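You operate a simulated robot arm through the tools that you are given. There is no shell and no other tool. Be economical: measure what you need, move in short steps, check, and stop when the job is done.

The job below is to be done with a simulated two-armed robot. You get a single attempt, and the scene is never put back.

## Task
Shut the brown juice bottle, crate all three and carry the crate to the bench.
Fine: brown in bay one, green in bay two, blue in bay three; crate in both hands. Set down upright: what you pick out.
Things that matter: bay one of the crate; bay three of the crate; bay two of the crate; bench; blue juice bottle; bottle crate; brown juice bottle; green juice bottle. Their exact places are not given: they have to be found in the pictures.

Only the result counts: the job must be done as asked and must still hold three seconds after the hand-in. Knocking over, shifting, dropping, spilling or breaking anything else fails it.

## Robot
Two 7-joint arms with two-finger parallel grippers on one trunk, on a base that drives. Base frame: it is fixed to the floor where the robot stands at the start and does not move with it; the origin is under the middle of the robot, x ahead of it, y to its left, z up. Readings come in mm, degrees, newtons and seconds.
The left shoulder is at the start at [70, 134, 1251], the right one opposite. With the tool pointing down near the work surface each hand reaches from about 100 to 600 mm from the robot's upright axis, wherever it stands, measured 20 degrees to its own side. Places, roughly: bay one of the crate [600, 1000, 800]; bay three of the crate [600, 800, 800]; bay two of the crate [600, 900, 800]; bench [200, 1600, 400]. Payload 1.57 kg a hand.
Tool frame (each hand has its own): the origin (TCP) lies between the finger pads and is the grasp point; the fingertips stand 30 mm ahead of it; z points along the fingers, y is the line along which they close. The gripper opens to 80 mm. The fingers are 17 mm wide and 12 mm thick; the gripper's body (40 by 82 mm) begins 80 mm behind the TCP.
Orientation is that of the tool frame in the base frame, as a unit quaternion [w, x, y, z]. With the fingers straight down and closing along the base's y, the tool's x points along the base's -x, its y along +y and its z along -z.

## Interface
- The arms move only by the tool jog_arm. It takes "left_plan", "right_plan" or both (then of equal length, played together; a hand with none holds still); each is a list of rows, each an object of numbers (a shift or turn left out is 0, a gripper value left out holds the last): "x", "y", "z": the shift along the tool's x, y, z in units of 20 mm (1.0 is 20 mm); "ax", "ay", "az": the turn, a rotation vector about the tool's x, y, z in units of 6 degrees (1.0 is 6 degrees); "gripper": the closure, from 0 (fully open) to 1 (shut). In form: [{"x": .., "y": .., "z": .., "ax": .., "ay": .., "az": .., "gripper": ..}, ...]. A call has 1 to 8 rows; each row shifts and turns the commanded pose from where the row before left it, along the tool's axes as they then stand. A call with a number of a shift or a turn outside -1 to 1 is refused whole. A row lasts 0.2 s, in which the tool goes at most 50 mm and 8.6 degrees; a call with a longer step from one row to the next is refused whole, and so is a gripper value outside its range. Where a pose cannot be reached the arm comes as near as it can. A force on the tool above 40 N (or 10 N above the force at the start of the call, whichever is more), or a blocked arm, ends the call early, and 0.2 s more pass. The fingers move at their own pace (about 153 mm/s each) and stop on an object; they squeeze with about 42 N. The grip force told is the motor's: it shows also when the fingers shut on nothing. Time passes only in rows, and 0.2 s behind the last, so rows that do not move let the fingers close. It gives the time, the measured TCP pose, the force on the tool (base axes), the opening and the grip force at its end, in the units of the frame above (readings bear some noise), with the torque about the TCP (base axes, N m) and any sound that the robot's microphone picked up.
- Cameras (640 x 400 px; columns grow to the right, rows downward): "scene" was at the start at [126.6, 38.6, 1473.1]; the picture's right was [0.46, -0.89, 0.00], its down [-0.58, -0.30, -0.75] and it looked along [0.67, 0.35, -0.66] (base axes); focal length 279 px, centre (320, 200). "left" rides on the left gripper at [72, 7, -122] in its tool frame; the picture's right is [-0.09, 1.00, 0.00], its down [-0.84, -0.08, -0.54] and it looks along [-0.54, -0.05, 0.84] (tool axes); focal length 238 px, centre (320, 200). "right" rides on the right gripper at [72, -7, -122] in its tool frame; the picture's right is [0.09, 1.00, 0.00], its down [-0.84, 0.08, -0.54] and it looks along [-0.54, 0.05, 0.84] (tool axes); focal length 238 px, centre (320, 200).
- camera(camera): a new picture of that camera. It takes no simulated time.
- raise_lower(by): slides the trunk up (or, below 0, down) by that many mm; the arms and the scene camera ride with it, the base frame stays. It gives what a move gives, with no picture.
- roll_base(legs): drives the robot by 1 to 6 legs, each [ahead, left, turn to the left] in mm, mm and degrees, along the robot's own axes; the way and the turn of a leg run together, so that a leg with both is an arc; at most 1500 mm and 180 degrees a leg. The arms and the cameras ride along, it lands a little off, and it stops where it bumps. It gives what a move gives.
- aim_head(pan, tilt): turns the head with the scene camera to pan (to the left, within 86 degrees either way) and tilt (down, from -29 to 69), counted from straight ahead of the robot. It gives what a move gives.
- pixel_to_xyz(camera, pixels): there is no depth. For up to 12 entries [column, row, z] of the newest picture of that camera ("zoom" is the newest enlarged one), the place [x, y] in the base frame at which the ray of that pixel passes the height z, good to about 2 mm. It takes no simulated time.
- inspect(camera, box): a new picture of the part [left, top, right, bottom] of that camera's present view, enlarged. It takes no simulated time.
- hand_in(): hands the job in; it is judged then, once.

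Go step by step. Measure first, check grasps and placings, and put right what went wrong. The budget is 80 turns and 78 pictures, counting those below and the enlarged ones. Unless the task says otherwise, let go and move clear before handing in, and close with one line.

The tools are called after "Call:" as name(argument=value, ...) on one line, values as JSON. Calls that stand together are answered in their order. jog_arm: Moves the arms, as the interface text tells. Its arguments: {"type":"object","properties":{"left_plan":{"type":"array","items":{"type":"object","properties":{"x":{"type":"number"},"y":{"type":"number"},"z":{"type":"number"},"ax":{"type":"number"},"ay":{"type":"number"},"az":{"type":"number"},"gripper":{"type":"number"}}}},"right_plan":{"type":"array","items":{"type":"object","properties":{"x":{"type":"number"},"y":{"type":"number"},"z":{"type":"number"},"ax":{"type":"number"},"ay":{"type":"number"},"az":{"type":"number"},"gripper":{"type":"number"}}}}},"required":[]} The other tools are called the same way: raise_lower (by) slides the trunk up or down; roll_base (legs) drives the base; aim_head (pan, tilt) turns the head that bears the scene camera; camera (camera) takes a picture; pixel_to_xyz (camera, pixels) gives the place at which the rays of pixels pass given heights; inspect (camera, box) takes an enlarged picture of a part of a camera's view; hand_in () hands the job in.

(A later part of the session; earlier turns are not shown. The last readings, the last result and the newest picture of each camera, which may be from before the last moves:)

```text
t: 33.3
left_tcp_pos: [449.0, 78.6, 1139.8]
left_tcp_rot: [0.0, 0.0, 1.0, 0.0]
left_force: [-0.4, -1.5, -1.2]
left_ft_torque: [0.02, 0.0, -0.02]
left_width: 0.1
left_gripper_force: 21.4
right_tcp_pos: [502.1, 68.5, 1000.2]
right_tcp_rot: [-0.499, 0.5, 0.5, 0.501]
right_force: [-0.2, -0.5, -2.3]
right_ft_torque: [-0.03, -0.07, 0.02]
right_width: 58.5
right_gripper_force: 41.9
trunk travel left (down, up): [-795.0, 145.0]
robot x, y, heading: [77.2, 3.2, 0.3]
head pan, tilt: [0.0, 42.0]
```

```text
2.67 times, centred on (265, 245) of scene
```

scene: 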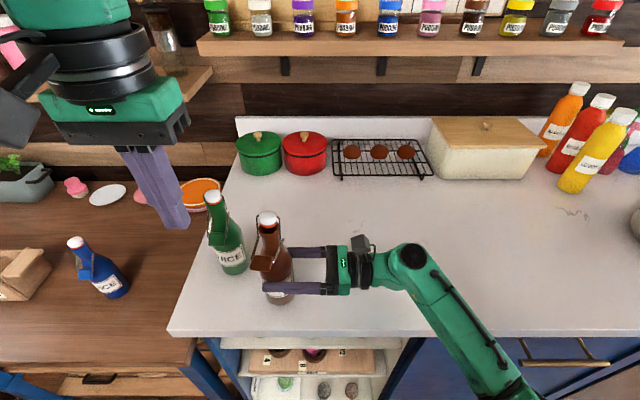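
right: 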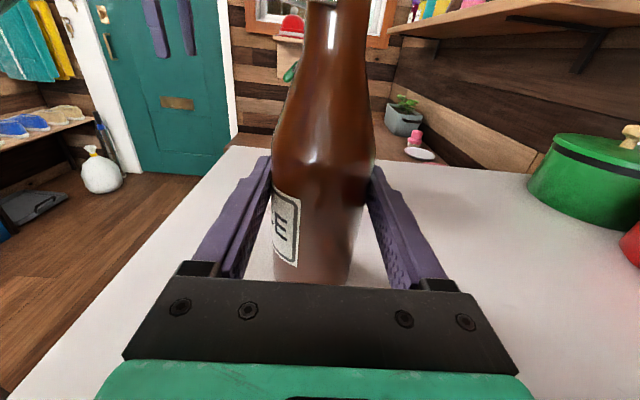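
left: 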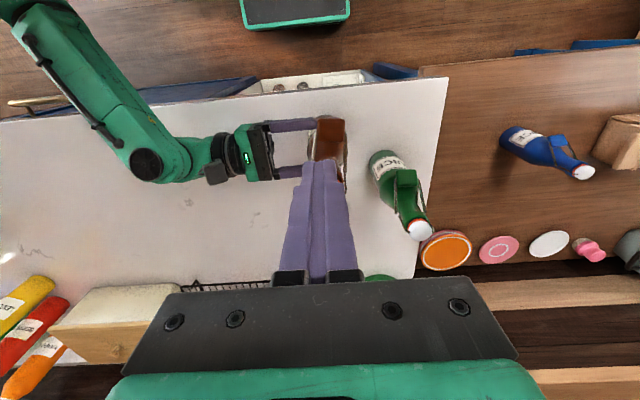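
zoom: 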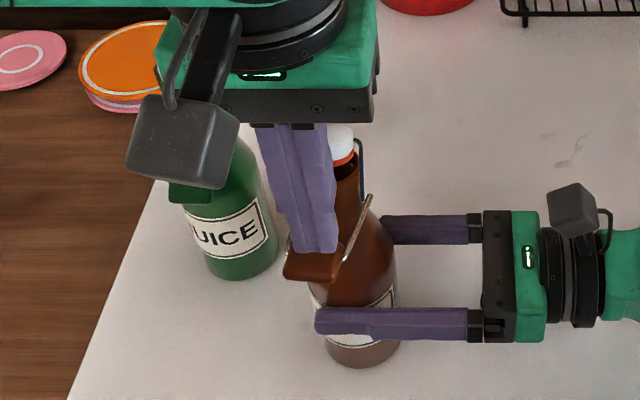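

The tips are right over the tab. I'll seat the bottle 2 mm lower and press down 24 mm.

Call:
jog_arm(right_plan=[{"x": -0.1}, {}, {}, {}, {}, {}, {}], left_plan=[{"z": 0.3}, {"z": 0.2}, {"z": 0.2}, {"z": 0.2}, {"z": 0.2}, {"z": 0.2}, {}])

Call:
inspect(camera="scene", box=[190, 170, 340, 320])

```text
t: 34.9
left_tcp_pos: [449.1, 78.1, 1112.9]
left_tcp_rot: [0.0, 0.0, 1.0, 0.001]
left_force: [0.1, 0.0, 0.5]
left_ft_torque: [0.03, 0.01, -0.01]
left_width: 0.3
left_gripper_force: 21.3
right_tcp_pos: [501.2, 68.1, 999.1]
right_tcp_rot: [-0.5, 0.5, 0.5, 0.5]
right_force: [2.3, -0.9, 4.8]
right_ft_torque: [0.11, -0.03, 0.01]
right_width: 58.6
right_gripper_force: 41.5
trunk travel left (down, up): [-795.0, 145.0]
robot x, y, heading: [79.3, -3.7, -0.0]
head pan, tilt: [0.0, 42.0]
```

```text
2.67 times, centred on (265, 245) of scene
```

zoom: 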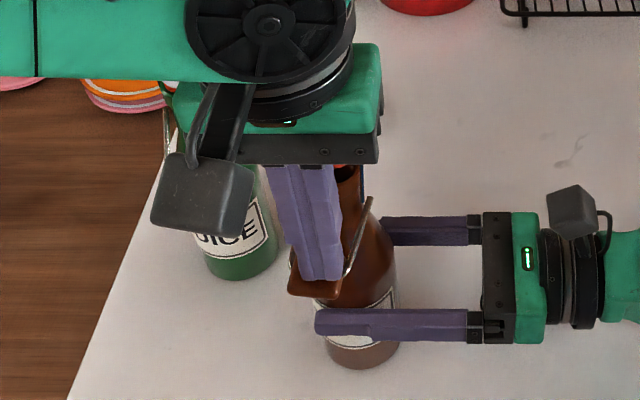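

The tab is beginning to move down (from row 267 to 285) with almost no force. I'll press on 24 mm more.

Call:
jog_arm(left_plan=[{"z": 0.25}, {"z": 0.25}, {"z": 0.2}, {"z": 0.2}, {"z": 0.2}, {"z": 0.2}, {}])

Call:
inspect(camera="scene", box=[190, 170, 340, 320])

```text
t: 36.5
left_tcp_pos: [449.0, 79.0, 1087.3]
left_tcp_rot: [-0.001, 0.001, 1.0, 0.0]
left_force: [-0.2, 0.7, -0.2]
left_ft_torque: [-0.01, -0.02, -0.01]
left_width: 0.1
left_gripper_force: 20.6
right_tcp_pos: [502.7, 68.5, 998.4]
right_tcp_rot: [-0.5, 0.499, 0.5, 0.501]
right_force: [3.0, -1.0, 8.9]
right_ft_torque: [0.1, 0.02, -0.01]
right_width: 58.7
right_gripper_force: 42.1
trunk travel left (down, up): [-795.0, 145.0]
robot x, y, heading: [77.9, 0.5, 0.0]
head pan, tilt: [0.0, 42.0]
```

```text
2.67 times, centred on (265, 245) of scene
```

zoom: 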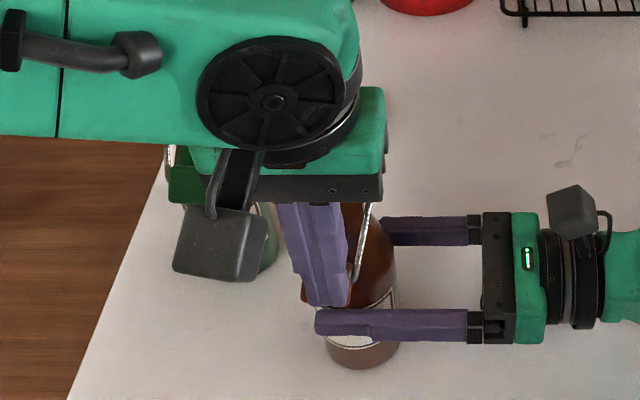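

The tab has swung down behind the tips, now at z≈1057. I'll push inward (+x) in small steps to see whether it's fully home.

Call:
jog_arm(left_plan=[{"x": -0.15}, {"x": -0.15}, {"x": -0.15}, {"x": -0.15}, {}])

Call:
inspect(camera="scene", box=[190, 170, 340, 320])

```text
t: 37.7
left_tcp_pos: [460.9, 79.2, 1087.1]
left_tcp_rot: [0.0, 0.0, 1.0, 0.0]
left_force: [-0.3, 0.4, -0.4]
left_ft_torque: [0.02, 0.02, 0.04]
left_width: 0.0
left_gripper_force: 20.8
right_tcp_pos: [501.5, 68.2, 998.7]
right_tcp_rot: [-0.5, 0.499, 0.5, 0.5]
right_force: [3.8, -0.5, 8.8]
right_ft_torque: [0.11, 0.01, -0.04]
right_width: 58.3
right_gripper_force: 42.6
trunk travel left (down, up): [-795.0, 145.0]
robot x, y, heading: [80.4, 0.7, -0.2]
head pan, tilt: [0.0, 42.0]
```

```text
2.67 times, centred on (265, 245) of scene
```

zoom: 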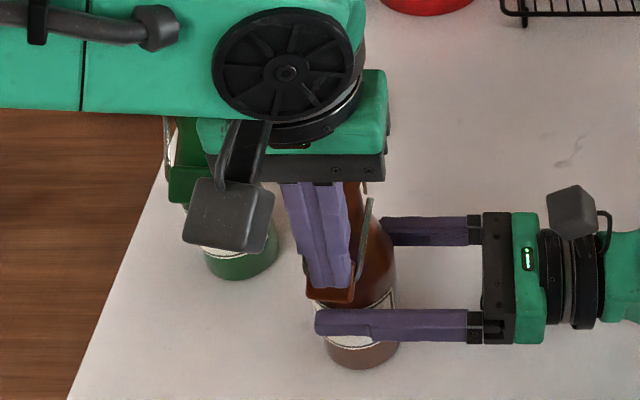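

The tab still shows just under the tips at (330,295), and no force has built up. I'll press on down and inward until I meet resistance.

Call:
jog_arm(left_plan=[{"z": 0.2}, {"z": 0.2}, {"z": 0.2, "x": -0.1}, {"x": -0.2}, {"x": -0.2}, {}])

Call:
inspect(camera="scene", box=[190, 170, 340, 320])

```text
t: 38.4
left_tcp_pos: [457.7, 78.8, 1082.3]
left_tcp_rot: [0.003, 0.001, 1.0, -0.001]
left_force: [-9.5, 3.4, 17.2]
left_ft_torque: [0.11, 0.16, -0.06]
left_width: 0.0
left_gripper_force: 21.6
right_tcp_pos: [501.9, 67.5, 999.5]
right_tcp_rot: [-0.497, 0.503, 0.498, 0.502]
right_force: [4.5, -0.4, 1.8]
right_ft_torque: [0.54, 0.77, 0.11]
right_width: 58.5
right_gripper_force: 41.6
trunk travel left (down, up): [-795.0, 145.0]
robot x, y, heading: [79.3, 3.5, 0.0]
head pan, tilt: [0.0, 42.0]
stopped in row 3 (left hand): the force on the tool passed its limit at 47 N (the readings are from after the stop); the commanded pose is now the measured one
```

```text
2.67 times, centred on (265, 245) of scene
```

zoom: 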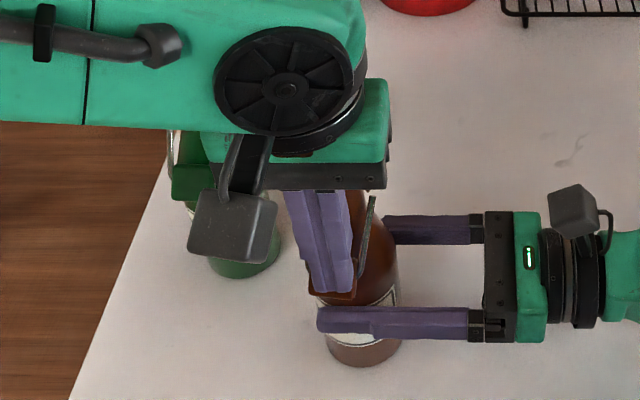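

Resistance came at 47 N, so the lever has met its stop or the bottle's shoulder. I'll lift the left hand clear and compare brown's closure with green's.

Call:
jog_arm(left_plan=[{"x": 0.3, "z": -0.2}, {"z": -1}, {"z": -1}, {"z": -1}, {"z": -1}, {"z": -1}, {"z": -1}, {"z": -1, "y": 1}])

Call:
jog_arm(left_plan=[{"y": 1, "x": 0.5}, {"y": 1, "x": 0.5}, {"y": 1, "x": 0.5}, {"y": 1, "x": 0.5}, {"y": 1, "x": 0.5}, {"y": 1, "x": 0.5}, {"y": 1}, {"y": 1}])

Call:
inspect(camera="scene", box=[170, 160, 320, 320])

```text
t: 40.2
left_tcp_pos: [451.9, 99.2, 1225.5]
left_tcp_rot: [0.004, 0.001, 1.0, -0.001]
left_force: [0.2, 0.0, 0.6]
left_ft_torque: [-0.01, 0.0, -0.01]
left_width: 0.2
left_gripper_force: 21.5
right_tcp_pos: [502.3, 68.3, 999.6]
right_tcp_rot: [-0.496, 0.502, 0.499, 0.502]
right_force: [-2.3, 1.2, 14.8]
right_ft_torque: [0.46, 0.25, -0.11]
right_width: 58.4
right_gripper_force: 42.5
trunk travel left (down, up): [-795.0, 145.0]
robot x, y, heading: [76.4, 0.1, -0.1]
head pan, tilt: [0.0, 42.0]
```

```text
t: 42.0
left_tcp_pos: [393.6, 258.9, 1225.8]
left_tcp_rot: [0.004, 0.001, 1.0, -0.001]
left_force: [0.1, -0.2, -0.1]
left_ft_torque: [0.02, 0.01, 0.0]
left_width: 0.1
left_gripper_force: 21.5
right_tcp_pos: [501.9, 67.9, 997.6]
right_tcp_rot: [-0.496, 0.502, 0.499, 0.502]
right_force: [-0.3, 0.9, 17.3]
right_ft_torque: [0.28, 0.02, -0.02]
right_width: 58.4
right_gripper_force: 41.9
trunk travel left (down, up): [-795.0, 145.0]
robot x, y, heading: [77.2, 2.2, -0.0]
head pan, tilt: [0.0, 42.0]
```

```text
2.50 times, centred on (245, 240) of scene
```

zoom: 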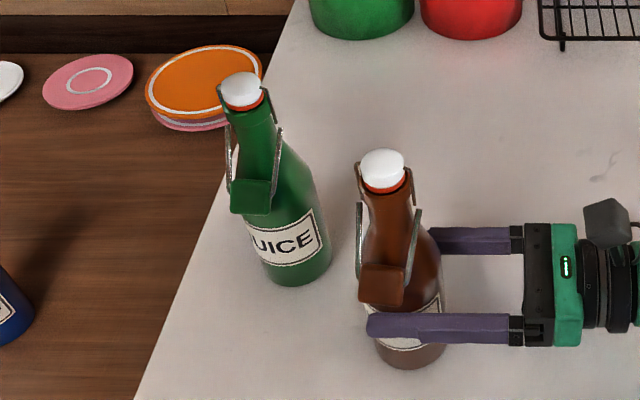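

Brown is now shut: its cap sits on the mouth at (383,170) and its tab lies low like green's. I'll release it with the right hand and back away to −y, while the left hand tilts 45° forward to take green from the front.

Call:
jog_arm(right_plan=[{"x": 0.1}, {"gripper": 0}, {"gripper": 0}, {"z": -0.5}, {"z": -1}, {"z": -1}, {"z": -1}, {"z": -1}], left_plan=[{"ay": -0.94, "gripper": 0}, {"ay": -0.94}, {"ay": -0.94}, {"ay": -0.94}, {"ay": -0.94}, {"ay": -0.94}, {"ay": -0.93}, {"ay": -0.93}])

Call:
jog_arm(right_plan=[{"z": -1}, {"z": -1}, {"z": -1}, {"x": 1}, {"x": 1}, {"x": 1}, {"x": 1}, {"x": 1}], left_plan=[{"x": 0.106, "y": -0.456, "z": 0.98}, {"x": 0.106, "y": -0.456, "z": 0.98}, {"x": 0.106, "y": -0.456, "z": 0.98}, {"x": 0.106, "y": -0.456, "z": 0.98}, {"x": 0.106, "y": -0.456, "z": 0.98}, {"x": 0.106, "y": -0.456, "z": 0.98}, {"x": 0.106, "y": -0.456, "z": 0.98}, {"x": 0.106, "y": -0.456, "z": 0.98}])

Call:
camera(camera="scene")

Call:
camera(camera="left")

```text
t: 43.8
left_tcp_pos: [412.1, 262.8, 1266.1]
left_tcp_rot: [0.33, 0.024, 0.944, -0.001]
left_force: [0.0, -0.6, 0.4]
left_ft_torque: [0.0, -0.01, 0.01]
left_width: 79.7
left_gripper_force: 0.1
left hand out of reach, approached as far as the arm can: row 4, 5, 6, 7, 8
right_tcp_pos: [503.3, -23.6, 999.0]
right_tcp_rot: [-0.497, 0.502, 0.499, 0.501]
right_force: [-0.3, 0.6, 0.2]
right_ft_torque: [0.03, 0.01, 0.02]
right_width: 80.0
right_gripper_force: 0.0
trunk travel left (down, up): [-795.0, 145.0]
robot x, y, heading: [80.9, -0.4, 0.1]
head pan, tilt: [0.0, 42.0]
```

```text
t: 45.6
left_tcp_pos: [529.5, 196.7, 1170.6]
left_tcp_rot: [0.329, 0.024, 0.944, -0.002]
left_force: [0.9, 0.4, 0.0]
left_ft_torque: [0.0, 0.01, -0.02]
left_width: 80.0
left_gripper_force: 0.1
left hand out of reach, approached as far as the arm can: row 1, 2, 3, 4, 5, 6, 7
right_tcp_pos: [502.1, -81.9, 1099.8]
right_tcp_rot: [-0.497, 0.504, 0.498, 0.501]
right_force: [0.3, 0.3, -1.4]
right_ft_torque: [-0.02, -0.02, 0.01]
right_width: 80.0
right_gripper_force: 0.0
trunk travel left (down, up): [-795.0, 145.0]
robot x, y, heading: [78.1, 2.0, 0.2]
head pan, tilt: [0.0, 42.0]
```

```text
37 pictures are left
```

scene: 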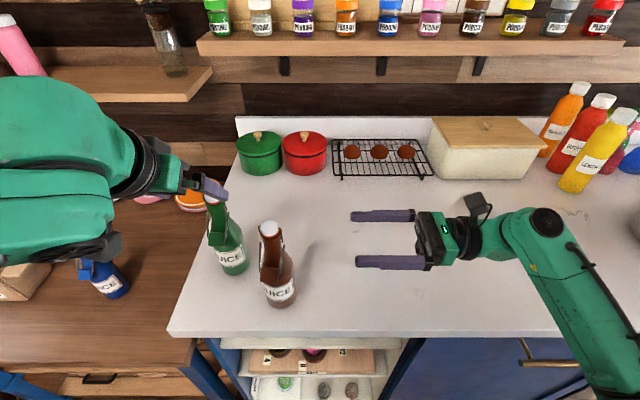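

```text
36 pictures are left
```

left: 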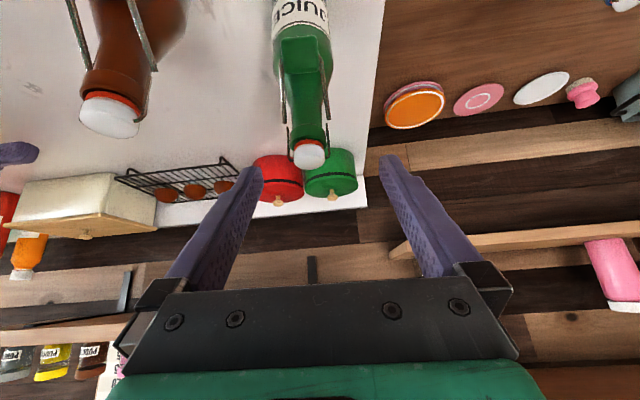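

The left hand reached 38° of tilt at (530,197,1171), with green between its fingers in the left picture. I'll go to the pre-grasp in front of green, and start turning the right hand to its front-tilted pose.

Call:
jog_arm(left_plan=[{"x": 0.7, "y": -0.09, "z": 0.5}, {"x": 0.7, "y": -0.09, "z": 0.5}, {"x": 0.7, "y": -0.09, "z": 0.5}, {"x": 0.7, "y": -0.09, "z": 0.5}, {}, {}, {}, {}], right_plan=[{"ax": 0.387, "ay": -0.934, "az": -0.934}, {"ax": 0.387, "ay": -0.934, "az": -0.934}, {"ax": 0.387, "ay": -0.934, "az": -0.934}, {"ax": 0.387, "ay": -0.934, "az": -0.934}, {"ax": 0.387, "ay": -0.934, "az": -0.934}, {"ax": 0.387, "ay": -0.934, "az": -0.934}, {"ax": 0.387, "ay": -0.934, "az": -0.934}, {"ax": 0.387, "ay": -0.934, "az": -0.934}])

Call:
jog_arm(right_plan=[{"ax": 0.387, "ay": -0.934, "az": -0.934}, {"ax": 0.387, "ay": -0.934, "az": -0.934}, {"ax": 0.387, "ay": -0.934, "az": -0.934}, {"ax": 0.387, "ay": -0.934, "az": -0.934}, {"ax": 0.387, "ay": -0.934, "az": -0.934}, {"ax": 0.387, "ay": -0.934, "az": -0.934}, {"ax": 0.387, "ay": -0.934, "az": -0.934}, {"ax": 0.387, "ay": -0.934, "az": -0.934}])

Call:
jog_arm(right_plan=[{"ax": 0.387, "ay": -0.934, "az": -0.934}, {"ax": 0.387, "ay": -0.934, "az": -0.934}])

Call:
camera(camera="left")

Call:
camera(camera="scene")

```text
t: 47.4
left_tcp_pos: [535.9, 195.1, 1154.0]
left_tcp_rot: [0.329, 0.025, 0.944, -0.002]
left_force: [0.0, 0.4, -0.6]
left_ft_torque: [-0.01, 0.01, -0.03]
left_width: 79.8
left_gripper_force: 0.1
left hand out of reach, approached as far as the arm can: row 1, 2, 3, 4
right_tcp_pos: [502.8, -82.3, 1099.5]
right_tcp_rot: [-0.123, 0.346, 0.865, 0.341]
right_force: [0.3, 0.1, -0.4]
right_ft_torque: [0.03, -0.03, -0.02]
right_width: 80.1
right_gripper_force: 0.1
trunk travel left (down, up): [-795.0, 145.0]
robot x, y, heading: [82.2, 2.8, -0.0]
head pan, tilt: [0.0, 42.0]
```

```text
t: 49.2
left_tcp_pos: [535.3, 196.0, 1154.4]
left_tcp_rot: [0.329, 0.023, 0.944, -0.001]
left_force: [1.4, 1.4, -0.1]
left_ft_torque: [0.0, -0.01, -0.05]
left_width: 79.9
left_gripper_force: 0.1
right_tcp_pos: [502.5, -81.1, 1100.1]
right_tcp_rot: [0.29, 0.077, 0.951, 0.07]
right_force: [0.2, 0.4, -0.9]
right_ft_torque: [0.0, 0.0, 0.0]
right_width: 80.0
right_gripper_force: 0.1
trunk travel left (down, up): [-795.0, 145.0]
robot x, y, heading: [79.0, 0.7, -0.1]
head pan, tilt: [0.0, 42.0]
```

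```text
t: 49.8
left_tcp_pos: [536.1, 195.3, 1154.4]
left_tcp_rot: [0.328, 0.025, 0.944, -0.001]
left_force: [-0.7, -0.5, -0.4]
left_ft_torque: [0.02, 0.04, 0.02]
left_width: 79.7
left_gripper_force: 0.1
right_tcp_pos: [507.1, -80.1, 1098.5]
right_tcp_rot: [0.383, 0.003, 0.924, -0.004]
right_force: [-1.0, -0.3, -0.4]
right_ft_torque: [0.0, -0.02, 0.01]
right_width: 80.2
right_gripper_force: 0.0
right hand out of reach, approached as far as the arm can: row 1
trunk travel left (down, up): [-795.0, 145.0]
robot x, y, heading: [80.1, 0.2, 0.0]
head pan, tilt: [0.0, 42.0]
```

```text
35 pictures are left
```

left: 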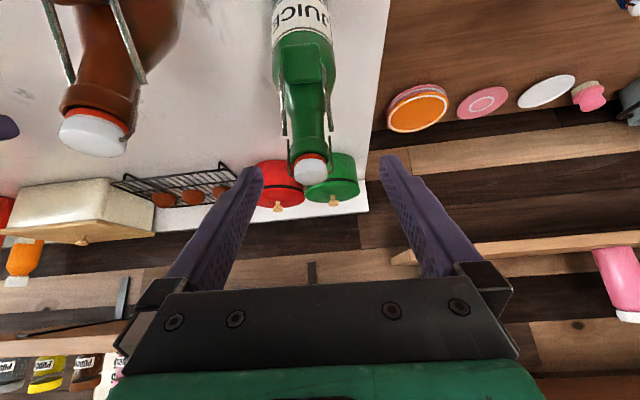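

```text
34 pictures are left
```

scene: 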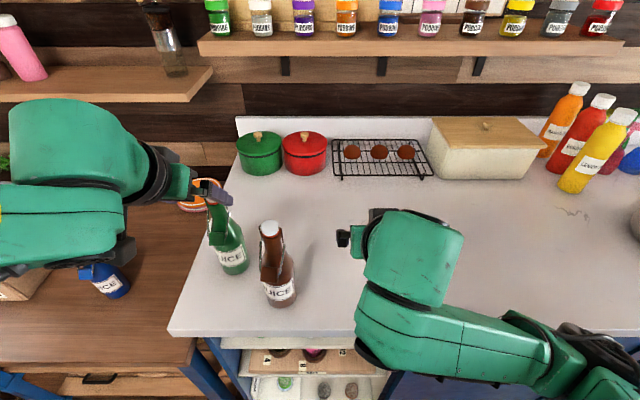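

Both arms are folded too tight for the tilted grips. I'll back the base 150 mm and then bring the left hand to the pre-grasp in front of green.

Call:
roll_base(legs=[[-150, 0, 0]])

Call:
jog_arm(left_plan=[{"x": -0.55, "y": -0.06, "z": 0.967}, {"x": -0.55, "y": -0.06, "z": 0.967}, {"x": -0.55, "y": -0.06, "z": 0.967}, {"x": -0.55, "y": -0.06, "z": 0.967}, {"x": -0.55, "y": -0.06, "z": 0.967}, {"x": -0.55, "y": -0.06, "z": 0.967}, {}])

Call:
camera(camera="left")

```text
t: 51.2
left_tcp_pos: [387.3, 195.4, 1152.3]
left_tcp_rot: [0.327, 0.025, 0.945, -0.002]
left_force: [-0.5, 0.2, 0.1]
left_ft_torque: [-0.03, 0.01, -0.03]
left_width: 80.0
left_gripper_force: 0.0
right_tcp_pos: [358.1, -80.3, 1098.1]
right_tcp_rot: [0.381, 0.003, 0.925, -0.003]
right_force: [-0.1, 0.0, -0.5]
right_ft_torque: [0.0, 0.03, -0.02]
right_width: 79.9
right_gripper_force: 0.0
trunk travel left (down, up): [-795.0, 145.0]
robot x, y, heading: [-74.9, -1.6, 0.1]
head pan, tilt: [0.0, 42.0]
```

```text
t: 52.8
left_tcp_pos: [508.9, 181.6, 1104.0]
left_tcp_rot: [0.329, 0.023, 0.944, -0.001]
left_force: [0.0, -0.2, 0.5]
left_ft_torque: [0.02, 0.0, 0.0]
left_width: 80.1
left_gripper_force: 0.1
right_tcp_pos: [355.6, -80.0, 1098.9]
right_tcp_rot: [0.383, 0.003, 0.924, -0.002]
right_force: [0.3, -0.3, 0.2]
right_ft_torque: [0.02, 0.03, -0.01]
right_width: 80.0
right_gripper_force: 0.0
trunk travel left (down, up): [-795.0, 145.0]
robot x, y, heading: [-70.6, 0.0, -0.0]
head pan, tilt: [0.0, 42.0]
```

```text
33 pictures are left
```

left: 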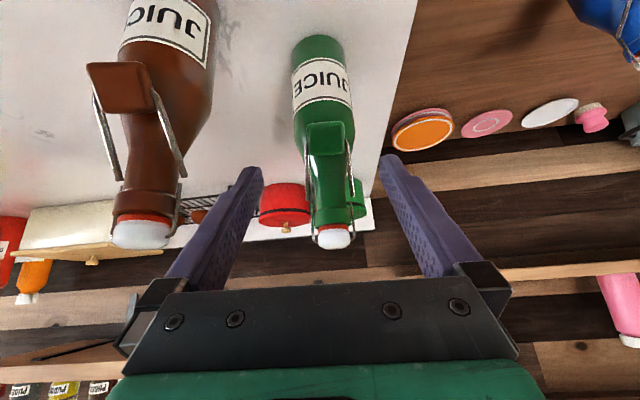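

The left hand sits at pre-grasp with green slightly right of centre in its picture. I'll measure green's axis from this view, and the counter height too.

Call:
pixel_to_xyz(camera="left", pixels=[[318, 36, 928], [334, 238, 1120], [334, 238, 1130], [324, 132, 1065], [322, 85, 985]])

```text
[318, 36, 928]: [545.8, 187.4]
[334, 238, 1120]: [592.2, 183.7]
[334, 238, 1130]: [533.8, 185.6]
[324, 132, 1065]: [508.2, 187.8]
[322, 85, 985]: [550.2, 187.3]
```

Green's axis is at about (576,187). I'll correct y by +12 mm, advance 110 mm along the tool and close.

Call:
jog_arm(left_plan=[{"y": 0.6}, {"z": 1}, {"z": 1}, {"z": 1}, {"z": 1}, {"z": 1}, {"z": 0.4}, {}])

Call:
camera(camera="left")

```text
t: 54.6
left_tcp_pos: [575.3, 192.8, 1020.0]
left_tcp_rot: [0.329, 0.024, 0.944, -0.002]
left_force: [-1.0, 0.0, 0.2]
left_ft_torque: [0.02, 0.0, 0.0]
left_width: 80.1
left_gripper_force: 0.0
right_tcp_pos: [355.9, -79.2, 1097.4]
right_tcp_rot: [0.383, 0.003, 0.924, -0.003]
right_force: [-0.3, -0.5, 0.6]
right_ft_torque: [0.03, 0.03, -0.01]
right_width: 80.2
right_gripper_force: 0.1
trunk travel left (down, up): [-795.0, 145.0]
robot x, y, heading: [-74.3, 1.4, 0.2]
head pan, tilt: [0.0, 42.0]
```

```text
32 pictures are left
```

left: 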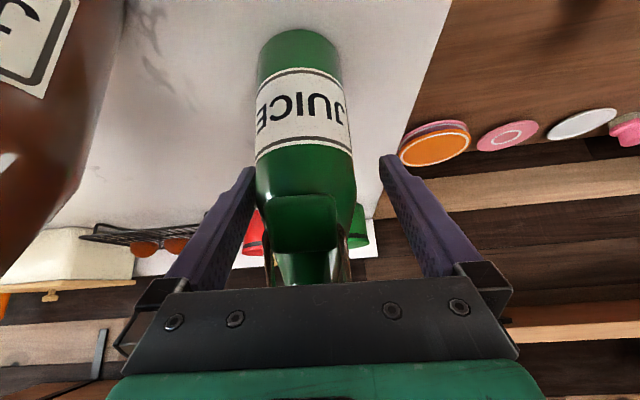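

The bottle sits about 6 mm left of centre between the fingers. I'll shift −5 mm, close, and lift it 40 mm straight up.

Call:
jog_arm(left_plan=[{"y": -0.27}, {}, {"gripper": 1}, {"gripper": 1}, {"gripper": 1}])

Call:
jog_arm(left_plan=[{"x": -0.31, "z": -0.39}, {"x": -0.62, "z": -0.78}, {"x": -0.62, "z": -0.78}, {"x": -0.62, "z": -0.78}, {"x": -0.62, "z": -0.78}, {}])

Call:
camera(camera="scene")

```text
t: 55.8
left_tcp_pos: [575.3, 187.3, 1020.9]
left_tcp_rot: [0.329, 0.024, 0.944, -0.001]
left_force: [1.2, -1.5, 1.6]
left_ft_torque: [-0.19, -0.02, 0.0]
left_width: 59.2
left_gripper_force: 41.7
right_tcp_pos: [355.9, -80.9, 1098.5]
right_tcp_rot: [0.383, 0.004, 0.924, -0.003]
right_force: [0.3, -0.4, -0.9]
right_ft_torque: [0.0, -0.01, 0.0]
right_width: 80.3
right_gripper_force: 0.1
trunk travel left (down, up): [-795.0, 145.0]
robot x, y, heading: [-70.3, -2.8, -0.1]
head pan, tilt: [0.0, 42.0]
```

```text
t: 57.2
left_tcp_pos: [575.5, 186.3, 1109.1]
left_tcp_rot: [0.329, 0.024, 0.944, -0.001]
left_force: [-0.5, 0.3, -3.6]
left_ft_torque: [-0.02, 0.02, 0.02]
left_width: 59.2
left_gripper_force: 42.0
right_tcp_pos: [357.7, -79.5, 1098.5]
right_tcp_rot: [0.382, 0.003, 0.924, -0.002]
right_force: [0.6, 0.0, -0.5]
right_ft_torque: [0.03, 0.01, -0.02]
right_width: 79.9
right_gripper_force: 0.1
trunk travel left (down, up): [-795.0, 145.0]
robot x, y, heading: [-74.6, 0.5, 0.2]
head pan, tilt: [0.0, 42.0]
```

```text
31 pictures are left
```

scene: 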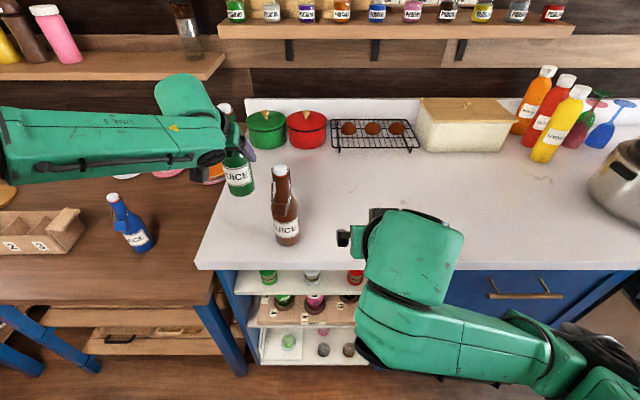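

Green hangs in the left hand (59 mm, −3.6 N). I'll move it 100 mm further left and bring the right hand to the pre-grasp in front of brown at (502,70).

Call:
jog_arm(left_plan=[{"y": 0.7}, {"y": 0.7}, {"y": 0.7}, {"y": 0.7}, {"y": 0.7}, {"y": 0.7}, {"y": 0.7}, {"y": 0.7}], right_plan=[{"x": -0.288, "y": 0.9375, "z": 0.305}, {"x": -0.288, "y": 0.9375, "z": 0.305}, {"x": -0.288, "y": 0.9375, "z": 0.305}, {"x": -0.288, "y": 0.9375, "z": 0.305}, {"x": -0.288, "y": 0.9375, "z": 0.305}, {"x": -0.288, "y": 0.9375, "z": 0.305}, {"x": -0.288, "y": 0.9375, "z": 0.305}, {"x": -0.288, "y": 0.9375, "z": 0.305}])

Call:
camera(camera="right")

```text
t: 59.0
left_tcp_pos: [581.8, 299.9, 1110.2]
left_tcp_rot: [0.328, 0.023, 0.944, -0.001]
left_force: [-0.1, -0.4, -3.2]
left_ft_torque: [-0.04, -0.04, 0.0]
left_width: 59.3
left_gripper_force: 41.7
right_tcp_pos: [425.0, 72.0, 1096.1]
right_tcp_rot: [0.382, 0.003, 0.924, -0.004]
right_force: [0.0, -0.1, -0.1]
right_ft_torque: [-0.02, 0.0, -0.05]
right_width: 80.2
right_gripper_force: 0.0
trunk travel left (down, up): [-795.0, 145.0]
robot x, y, heading: [-72.1, 0.3, -0.1]
head pan, tilt: [0.0, 42.0]
```

```text
30 pictures are left
```

right: 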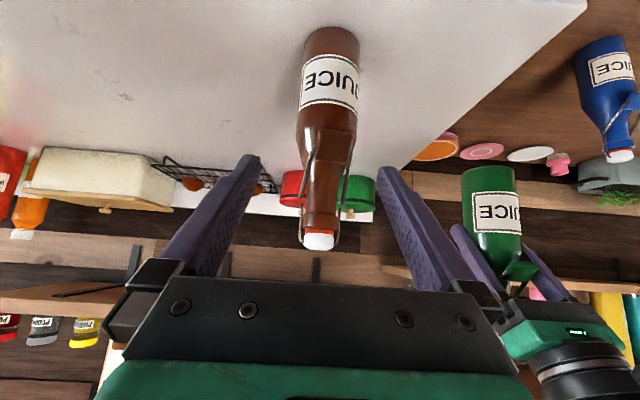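

Brown is between the right fingers, slightly right of centre. I'll measure its axis.

Call:
pixel_to_xyz(camera="right", pixels=[[333, 28, 928], [329, 80, 985], [319, 240, 1120]])

```text
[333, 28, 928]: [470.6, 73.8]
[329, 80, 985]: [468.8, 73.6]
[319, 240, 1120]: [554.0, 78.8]
```

Brown's axis is at (500,74). I'll advance, grip and lift.

Call:
jog_arm(right_plan=[{"y": 0.1, "z": 0.9}, {"z": 0.9}, {"z": 0.9}, {"z": 0.9}, {"z": 0.9}, {"z": 0.9}, {}, {}])

Call:
jog_arm(right_plan=[{"gripper": 1}, {"gripper": 1}, {"gripper": 1}, {"x": -0.4, "z": -0.4}, {"x": -0.65, "z": -0.65}, {"x": -0.65, "z": -0.65}, {"x": -0.65, "z": -0.65}, {"x": -0.65, "z": -0.65}])

Call:
camera(camera="right")

```text
t: 60.8
left_tcp_pos: [581.9, 298.3, 1110.2]
left_tcp_rot: [0.329, 0.024, 0.944, -0.001]
left_force: [0.4, -0.3, -3.2]
left_ft_torque: [0.02, 0.01, 0.03]
left_width: 58.9
left_gripper_force: 41.9
right_tcp_pos: [502.4, 71.2, 1019.3]
right_tcp_rot: [0.382, 0.003, 0.924, -0.002]
right_force: [0.2, 0.1, 0.4]
right_ft_torque: [0.0, 0.01, -0.01]
right_width: 80.2
right_gripper_force: 0.0
trunk travel left (down, up): [-795.0, 145.0]
robot x, y, heading: [-73.0, 0.9, -0.0]
head pan, tilt: [0.0, 42.0]
```

```text
t: 62.6
left_tcp_pos: [582.6, 298.8, 1110.2]
left_tcp_rot: [0.328, 0.023, 0.945, -0.001]
left_force: [-1.5, 1.2, -2.5]
left_ft_torque: [0.0, -0.05, 0.01]
left_width: 58.8
left_gripper_force: 41.5
right_tcp_pos: [508.2, 61.0, 1099.4]
right_tcp_rot: [0.381, 0.007, 0.925, -0.015]
right_force: [-0.5, -0.8, -3.5]
right_ft_torque: [0.03, -0.02, 0.02]
right_width: 58.5
right_gripper_force: 41.6
trunk travel left (down, up): [-795.0, 145.0]
robot x, y, heading: [-74.0, -1.5, 0.2]
head pan, tilt: [0.0, 42.0]
```

```text
29 pictures are left
```

right: 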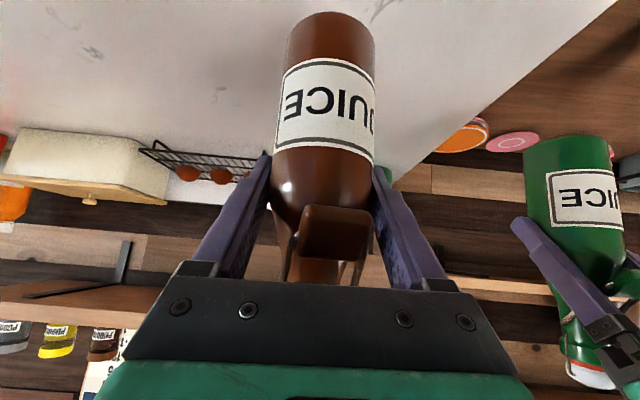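

Both bottles are in hand. I'll drive left in front of the table, ahead of the crate, with the bottles well above everything, then look at the crate.

Call:
roll_base(legs=[[0, 900, 0]])

Call:
aim_head(pan=5, tilt=48)

Call:
camera(camera="scene")

Call:
camera(camera="right")

```text
t: 67.3
left_tcp_pos: [577.3, 1197.8, 1109.8]
left_tcp_rot: [0.328, 0.021, 0.944, 0.0]
left_force: [0.2, 0.2, -3.3]
left_ft_torque: [0.0, 0.02, 0.03]
left_width: 58.6
left_gripper_force: 41.6
right_tcp_pos: [504.0, 961.1, 1101.2]
right_tcp_rot: [0.382, 0.005, 0.924, -0.012]
right_force: [0.5, -0.4, -2.8]
right_ft_torque: [0.0, -0.02, 0.02]
right_width: 58.6
right_gripper_force: 41.7
trunk travel left (down, up): [-795.0, 145.0]
robot x, y, heading: [-75.7, 894.3, 0.3]
head pan, tilt: [0.0, 42.0]
```

```text
t: 68.0
left_tcp_pos: [577.9, 1199.2, 1110.7]
left_tcp_rot: [0.328, 0.021, 0.944, 0.0]
left_force: [-0.2, -0.5, -3.2]
left_ft_torque: [0.0, 0.05, 0.0]
left_width: 58.9
left_gripper_force: 41.7
right_tcp_pos: [505.3, 959.2, 1100.7]
right_tcp_rot: [0.383, 0.006, 0.924, -0.014]
right_force: [0.1, -0.9, -3.7]
right_ft_torque: [0.01, 0.03, 0.0]
right_width: 58.4
right_gripper_force: 41.9
trunk travel left (down, up): [-795.0, 145.0]
robot x, y, heading: [-71.8, 897.2, 0.2]
head pan, tilt: [5.0, 48.0]
```

```text
28 pictures are left
```

scene: 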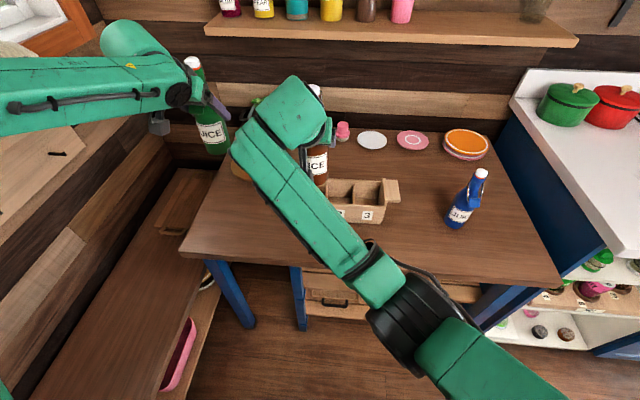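

```text
27 pictures are left
```

right: 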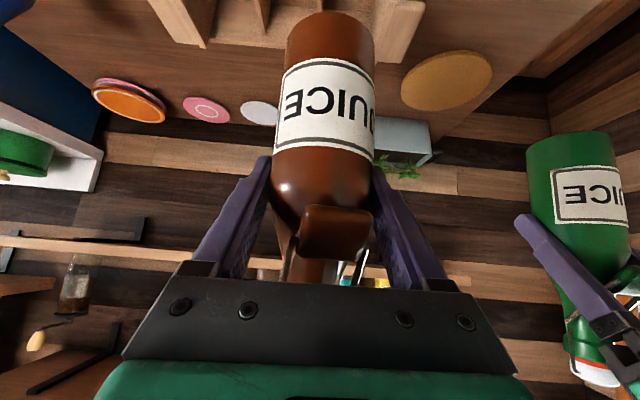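

The crate's bay-three end shows at (370,195), but the right forearm hides the rest. I'll zoom in and measure the crate's edges from here.

Call:
inspect(camera="scene", box=[290, 140, 420, 240])

Call:
inspect(camera="right", box=[140, 0, 460, 120])

```text
4.00 times, centred on (355, 190) of scene
```

zoom: 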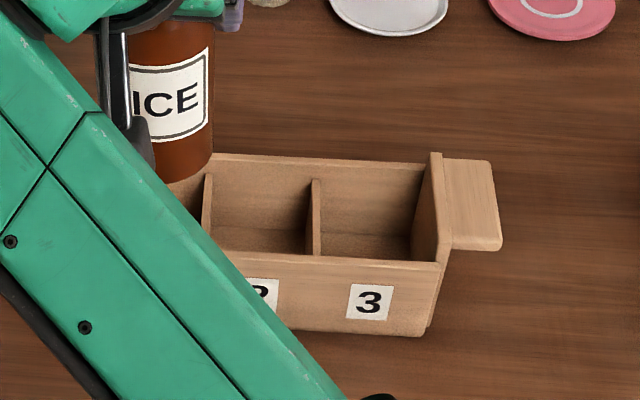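

```text
2.00 times, centred on (300, 60) of right
```

zoom: 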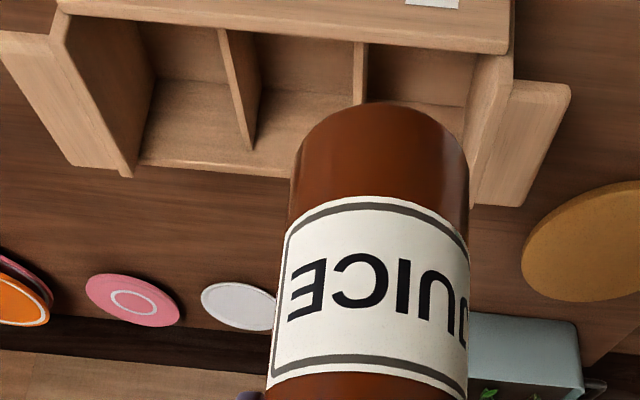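

Crate dividers and rims are visible in both views. I'll convert them to coordinates.

Call:
pixel_to_xyz(camera="zoom", pixels=[[512, 52, 860], [62, 12, 860], [132, 172, 860], [470, 205, 860], [222, 30, 855], [249, 150, 855], [363, 42, 855], [62, 12, 840], [512, 52, 840], [470, 205, 840]])

Call:
pixel_to_xyz(camera="scene", pixels=[[385, 206, 860], [385, 206, 840], [381, 224, 780], [381, 224, 770], [382, 181, 860], [382, 181, 840], [353, 204, 855], [353, 185, 855], [326.7, 184, 855]])

```text
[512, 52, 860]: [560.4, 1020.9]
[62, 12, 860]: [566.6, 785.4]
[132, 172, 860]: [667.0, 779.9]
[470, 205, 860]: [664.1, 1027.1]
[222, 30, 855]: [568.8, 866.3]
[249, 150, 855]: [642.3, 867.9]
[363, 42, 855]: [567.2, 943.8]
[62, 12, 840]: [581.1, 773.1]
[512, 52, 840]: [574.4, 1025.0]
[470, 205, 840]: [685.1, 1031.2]
```

```text
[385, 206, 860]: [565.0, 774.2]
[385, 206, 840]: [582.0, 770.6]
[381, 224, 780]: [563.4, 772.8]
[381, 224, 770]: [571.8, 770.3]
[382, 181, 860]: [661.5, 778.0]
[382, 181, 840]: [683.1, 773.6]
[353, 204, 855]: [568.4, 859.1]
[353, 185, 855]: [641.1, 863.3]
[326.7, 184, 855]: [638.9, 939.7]
```

The crate runs x 563–664, y 776–1023, with its rim at z≈860 and dividers at y≈862 and 941, so the bays are centred near y 980, 902 and 822 at x≈613. I'll roll forward and a little left, then lower the trunk to bring brown over bay one.

Call:
roll_base(legs=[[80, 20, 0]])

Call:
raise_lower(by=-110)

Call:
inspect(camera="right", box=[160, 0, 480, 200])

```text
t: 69.0
left_tcp_pos: [652.6, 1217.9, 1112.8]
left_tcp_rot: [0.329, 0.021, 0.944, 0.001]
left_force: [-1.0, 0.0, -2.3]
left_ft_torque: [0.01, -0.02, -0.04]
left_width: 58.7
left_gripper_force: 42.1
right_tcp_pos: [579.8, 979.5, 1102.8]
right_tcp_rot: [0.384, 0.007, 0.923, -0.014]
right_force: [0.5, 0.1, -3.2]
right_ft_torque: [-0.01, 0.01, 0.02]
right_width: 58.6
right_gripper_force: 42.6
trunk travel left (down, up): [-795.0, 145.0]
robot x, y, heading: [7.4, 918.8, 0.6]
head pan, tilt: [5.0, 48.0]
```

```text
t: 70.5
left_tcp_pos: [655.1, 1219.0, 1000.8]
left_tcp_rot: [0.328, 0.022, 0.945, 0.0]
left_force: [0.3, 0.2, -3.6]
left_ft_torque: [-0.02, 0.01, -0.05]
left_width: 59.1
left_gripper_force: 41.8
right_tcp_pos: [583.9, 979.2, 991.3]
right_tcp_rot: [0.382, 0.005, 0.924, -0.013]
right_force: [-0.2, 0.2, -4.6]
right_ft_torque: [0.0, 0.03, 0.0]
right_width: 58.5
right_gripper_force: 41.4
trunk travel left (down, up): [-685.0, 255.0]
robot x, y, heading: [4.9, 916.2, 0.6]
head pan, tilt: [5.0, 48.0]
```

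```text
2.00 times, centred on (320, 100) of right
```

zoom: 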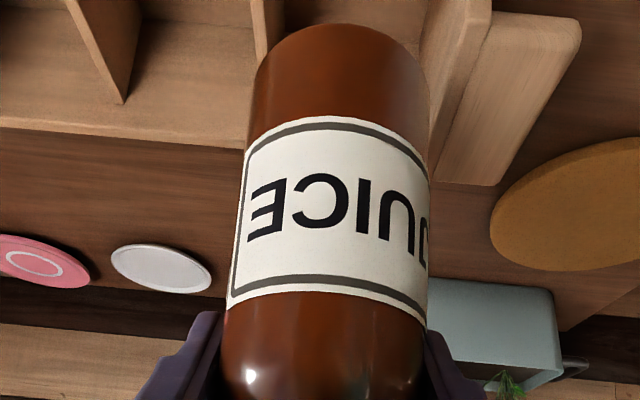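

Brown hangs above bay one between the divider (262,30) and the end wall (445,60). I'll check its lateral centring.

Call:
pixel_to_xyz(camera="zoom", pixels=[[252, 85, 910], [429, 100, 910], [340, 25, 900], [264, 20, 855], [270, 50, 855], [436, 120, 860], [455, 20, 860], [490, 20, 860]])

```text
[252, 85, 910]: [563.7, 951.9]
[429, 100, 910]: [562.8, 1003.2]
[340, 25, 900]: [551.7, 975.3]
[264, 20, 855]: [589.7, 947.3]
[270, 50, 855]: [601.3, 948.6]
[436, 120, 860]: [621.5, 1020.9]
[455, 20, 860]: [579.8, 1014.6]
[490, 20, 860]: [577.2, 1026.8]
```

Centring needs +5 mm in y and +30 mm in x. I'll shift, then lower 60 mm so the base just enters the bay.

Call:
jog_arm(right_plan=[{"x": -0.53, "y": 0.13, "z": 0.53}, {"x": -0.53, "y": 0.12, "z": 0.53}, {}, {"x": 0.7, "z": 0.7}, {"x": 0.5, "z": 0.5}, {"x": 0.4, "z": 0.4}, {"x": 0.4, "z": 0.4}, {}])

Call:
inspect(camera="right", box=[160, 0, 480, 200])

```text
t: 72.5
left_tcp_pos: [655.6, 1220.6, 998.7]
left_tcp_rot: [0.327, 0.022, 0.945, 0.001]
left_force: [-0.1, -0.4, -3.6]
left_ft_torque: [-0.01, 0.02, 0.02]
left_width: 58.5
left_gripper_force: 42.1
right_tcp_pos: [629.8, 951.6, 936.3]
right_tcp_rot: [0.392, 0.022, 0.919, -0.038]
right_force: [0.0, 0.1, -2.0]
right_ft_torque: [-0.04, -0.03, 0.01]
right_width: 58.2
right_gripper_force: 41.8
trunk travel left (down, up): [-685.0, 255.0]
robot x, y, heading: [3.8, 914.0, 0.5]
head pan, tilt: [5.0, 48.0]
stopped in row 8 (right hand): the arm was blocked; the commanded pose is now the measured one
```

```text
2.00 times, centred on (320, 100) of right
```

zoom: 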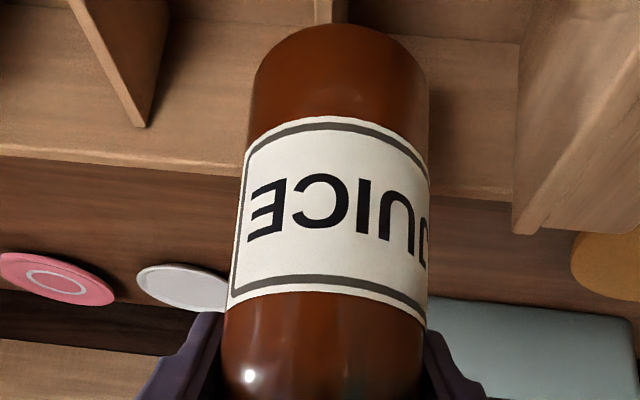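

The right arm is blocked reaching across the body (hand pushed to y 952), so I'll raise it, restore its orientation and shift it 100 mm to its own side. Then I'll roll the base left to make up the distance.

Call:
jog_arm(right_plan=[{"x": -0.7, "z": -0.7}, {"x": -0.7, "z": -0.7, "y": -0.3}, {"x": -0.7, "z": -0.7, "y": -1}, {"y": -1, "ax": -0.757, "ay": 0.214, "az": -0.08}, {"y": -1}, {"y": -1}, {"y": -0.7}, {}])

Call:
camera(camera="scene")

```text
t: 74.2
left_tcp_pos: [656.8, 1219.2, 998.9]
left_tcp_rot: [0.328, 0.022, 0.944, -0.001]
left_force: [0.1, -0.6, -2.8]
left_ft_torque: [0.0, 0.02, 0.01]
left_width: 59.0
left_gripper_force: 41.6
right_tcp_pos: [624.3, 859.9, 998.6]
right_tcp_rot: [0.381, -0.001, 0.924, 0.001]
right_force: [0.0, 0.6, -3.1]
right_ft_torque: [0.01, 0.0, 0.01]
right_width: 58.4
right_gripper_force: 42.1
trunk travel left (down, up): [-685.0, 255.0]
robot x, y, heading: [1.0, 918.5, 0.4]
head pan, tilt: [5.0, 48.0]
```

```text
22 pictures are left
```

scene: 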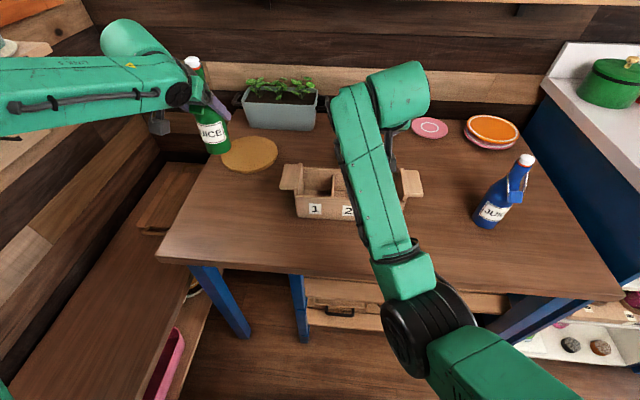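

Both arms are free now and bays one and two are visible at (315,209) and (347,211). I'll draw the left hand 100 mm in and roll the base 121 mm left and 10 mm back.

Call:
jog_arm(left_plan=[{"y": -1}, {"y": -1}, {"y": -1}, {"y": -1}, {"y": -1}])

Call:
roll_base(legs=[[-11, 121, 0]])

Call:
inspect(camera="right", box=[160, 0, 480, 200])

```text
t: 75.5
left_tcp_pos: [653.1, 1119.1, 999.1]
left_tcp_rot: [0.328, 0.021, 0.944, 0.001]
left_force: [-0.5, 0.3, -3.7]
left_ft_torque: [0.02, 0.0, 0.02]
left_width: 59.0
left_gripper_force: 42.2
right_tcp_pos: [624.0, 859.2, 998.3]
right_tcp_rot: [0.381, 0.001, 0.925, 0.002]
right_force: [-0.7, 0.6, -3.8]
right_ft_torque: [-0.01, 0.06, -0.01]
right_width: 58.6
right_gripper_force: 42.0
trunk travel left (down, up): [-685.0, 255.0]
robot x, y, heading: [4.4, 916.7, 0.5]
head pan, tilt: [5.0, 48.0]
```

```text
t: 76.7
left_tcp_pos: [641.2, 1238.1, 998.1]
left_tcp_rot: [0.328, 0.022, 0.944, 0.0]
left_force: [0.5, 0.2, -2.9]
left_ft_torque: [0.03, 0.0, 0.04]
left_width: 58.6
left_gripper_force: 41.8
right_tcp_pos: [612.1, 980.1, 997.7]
right_tcp_rot: [0.381, 0.001, 0.925, 0.002]
right_force: [-0.3, 0.0, -4.0]
right_ft_torque: [0.0, 0.01, -0.02]
right_width: 58.4
right_gripper_force: 42.2
trunk travel left (down, up): [-685.0, 255.0]
robot x, y, heading: [-9.5, 1037.7, 0.4]
head pan, tilt: [5.0, 48.0]
```

```text
2.00 times, centred on (320, 100) of right
```

zoom: 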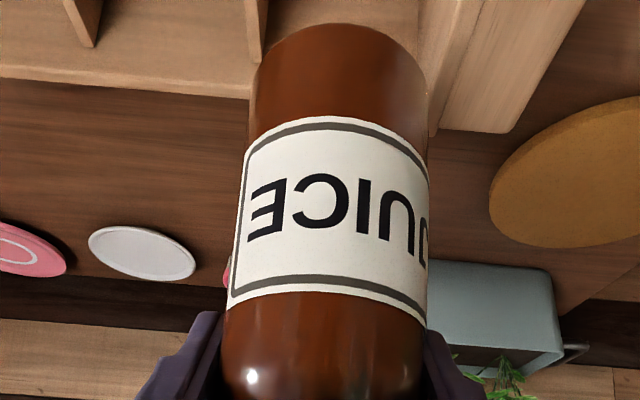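

Call:
pixel_to_xyz(camera="zoom", pixels=[[251, 85, 915], [429, 85, 915], [258, 55, 855], [268, 20, 855], [430, 130, 860], [482, 5, 860], [440, 60, 860], [255, 92, 860]])

```text
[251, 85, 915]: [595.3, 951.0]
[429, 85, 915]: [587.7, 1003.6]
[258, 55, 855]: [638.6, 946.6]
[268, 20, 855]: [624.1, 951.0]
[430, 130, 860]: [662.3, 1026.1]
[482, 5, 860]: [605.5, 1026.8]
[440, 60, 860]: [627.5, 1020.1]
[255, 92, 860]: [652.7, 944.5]
```

Bay one spans roughly y 950–1018, so I'll shift +4 mm and lower 70 mm into it.

Call:
jog_arm(right_plan=[{"y": 0.2}, {"x": 0.7, "z": 0.7}, {"x": 0.5, "z": 0.5}, {"x": 0.35, "z": 0.35}, {"x": 0.35, "z": 0.35}, {"x": 0.35, "z": 0.35}, {"x": 0.25, "z": 0.25}, {}])

Call:
inspect(camera="right", box=[160, 0, 480, 200])

```text
t: 78.5
left_tcp_pos: [641.2, 1238.1, 999.1]
left_tcp_rot: [0.328, 0.021, 0.945, 0.0]
left_force: [-0.7, 0.4, -2.7]
left_ft_torque: [0.0, -0.02, 0.02]
left_width: 58.9
left_gripper_force: 41.7
right_tcp_pos: [614.7, 977.3, 932.6]
right_tcp_rot: [0.386, 0.004, 0.923, -0.005]
right_force: [0.2, -0.8, -3.1]
right_ft_torque: [0.0, 0.01, 0.0]
right_width: 58.1
right_gripper_force: 42.1
trunk travel left (down, up): [-685.0, 255.0]
robot x, y, heading: [-5.7, 1040.2, 0.3]
head pan, tilt: [5.0, 48.0]
```

```text
2.00 times, centred on (320, 100) of right
```

zoom: 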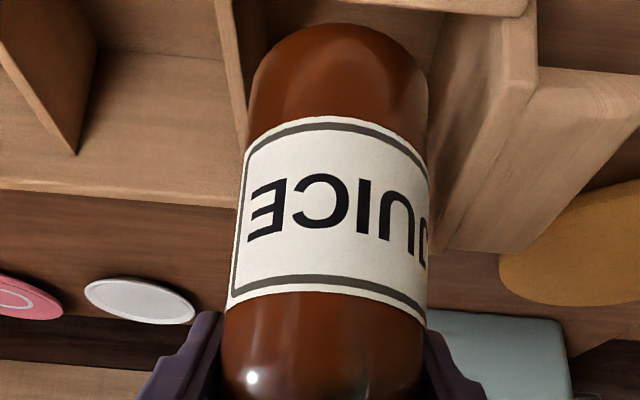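

The arm again pushes off sideways when it extends down (y 977), so I'll raise the hand 40 mm and do the lowering with the trunk instead.

Call:
jog_arm(right_plan=[{"x": -0.7, "z": -0.7}, {"x": -0.7, "z": -0.7}, {"x": -0.2, "z": -0.2}, {}])

Call:
raise_lower(by=-40)

```text
t: 79.5
left_tcp_pos: [640.8, 1240.4, 998.7]
left_tcp_rot: [0.328, 0.022, 0.944, 0.0]
left_force: [0.8, -0.6, -2.6]
left_ft_torque: [0.01, 0.0, 0.03]
left_width: 59.1
left_gripper_force: 41.9
right_tcp_pos: [613.4, 975.9, 971.5]
right_tcp_rot: [0.382, 0.004, 0.924, -0.008]
right_force: [0.1, 0.0, -3.2]
right_ft_torque: [-0.01, 0.01, -0.03]
right_width: 58.5
right_gripper_force: 42.1
trunk travel left (down, up): [-685.0, 255.0]
robot x, y, heading: [-5.9, 1038.2, 0.3]
head pan, tilt: [5.0, 48.0]
```

```text
t: 80.3
left_tcp_pos: [640.2, 1238.5, 959.1]
left_tcp_rot: [0.328, 0.022, 0.944, -0.001]
left_force: [-0.1, -1.5, -3.1]
left_ft_torque: [-0.02, -0.01, -0.05]
left_width: 58.7
left_gripper_force: 42.2
right_tcp_pos: [614.5, 975.4, 933.9]
right_tcp_rot: [0.383, 0.005, 0.924, -0.007]
right_force: [-0.3, 0.1, -2.7]
right_ft_torque: [0.0, 0.02, -0.03]
right_width: 58.5
right_gripper_force: 41.9
trunk travel left (down, up): [-645.0, 295.0]
robot x, y, heading: [-10.1, 1041.5, 0.4]
head pan, tilt: [5.0, 48.0]
```

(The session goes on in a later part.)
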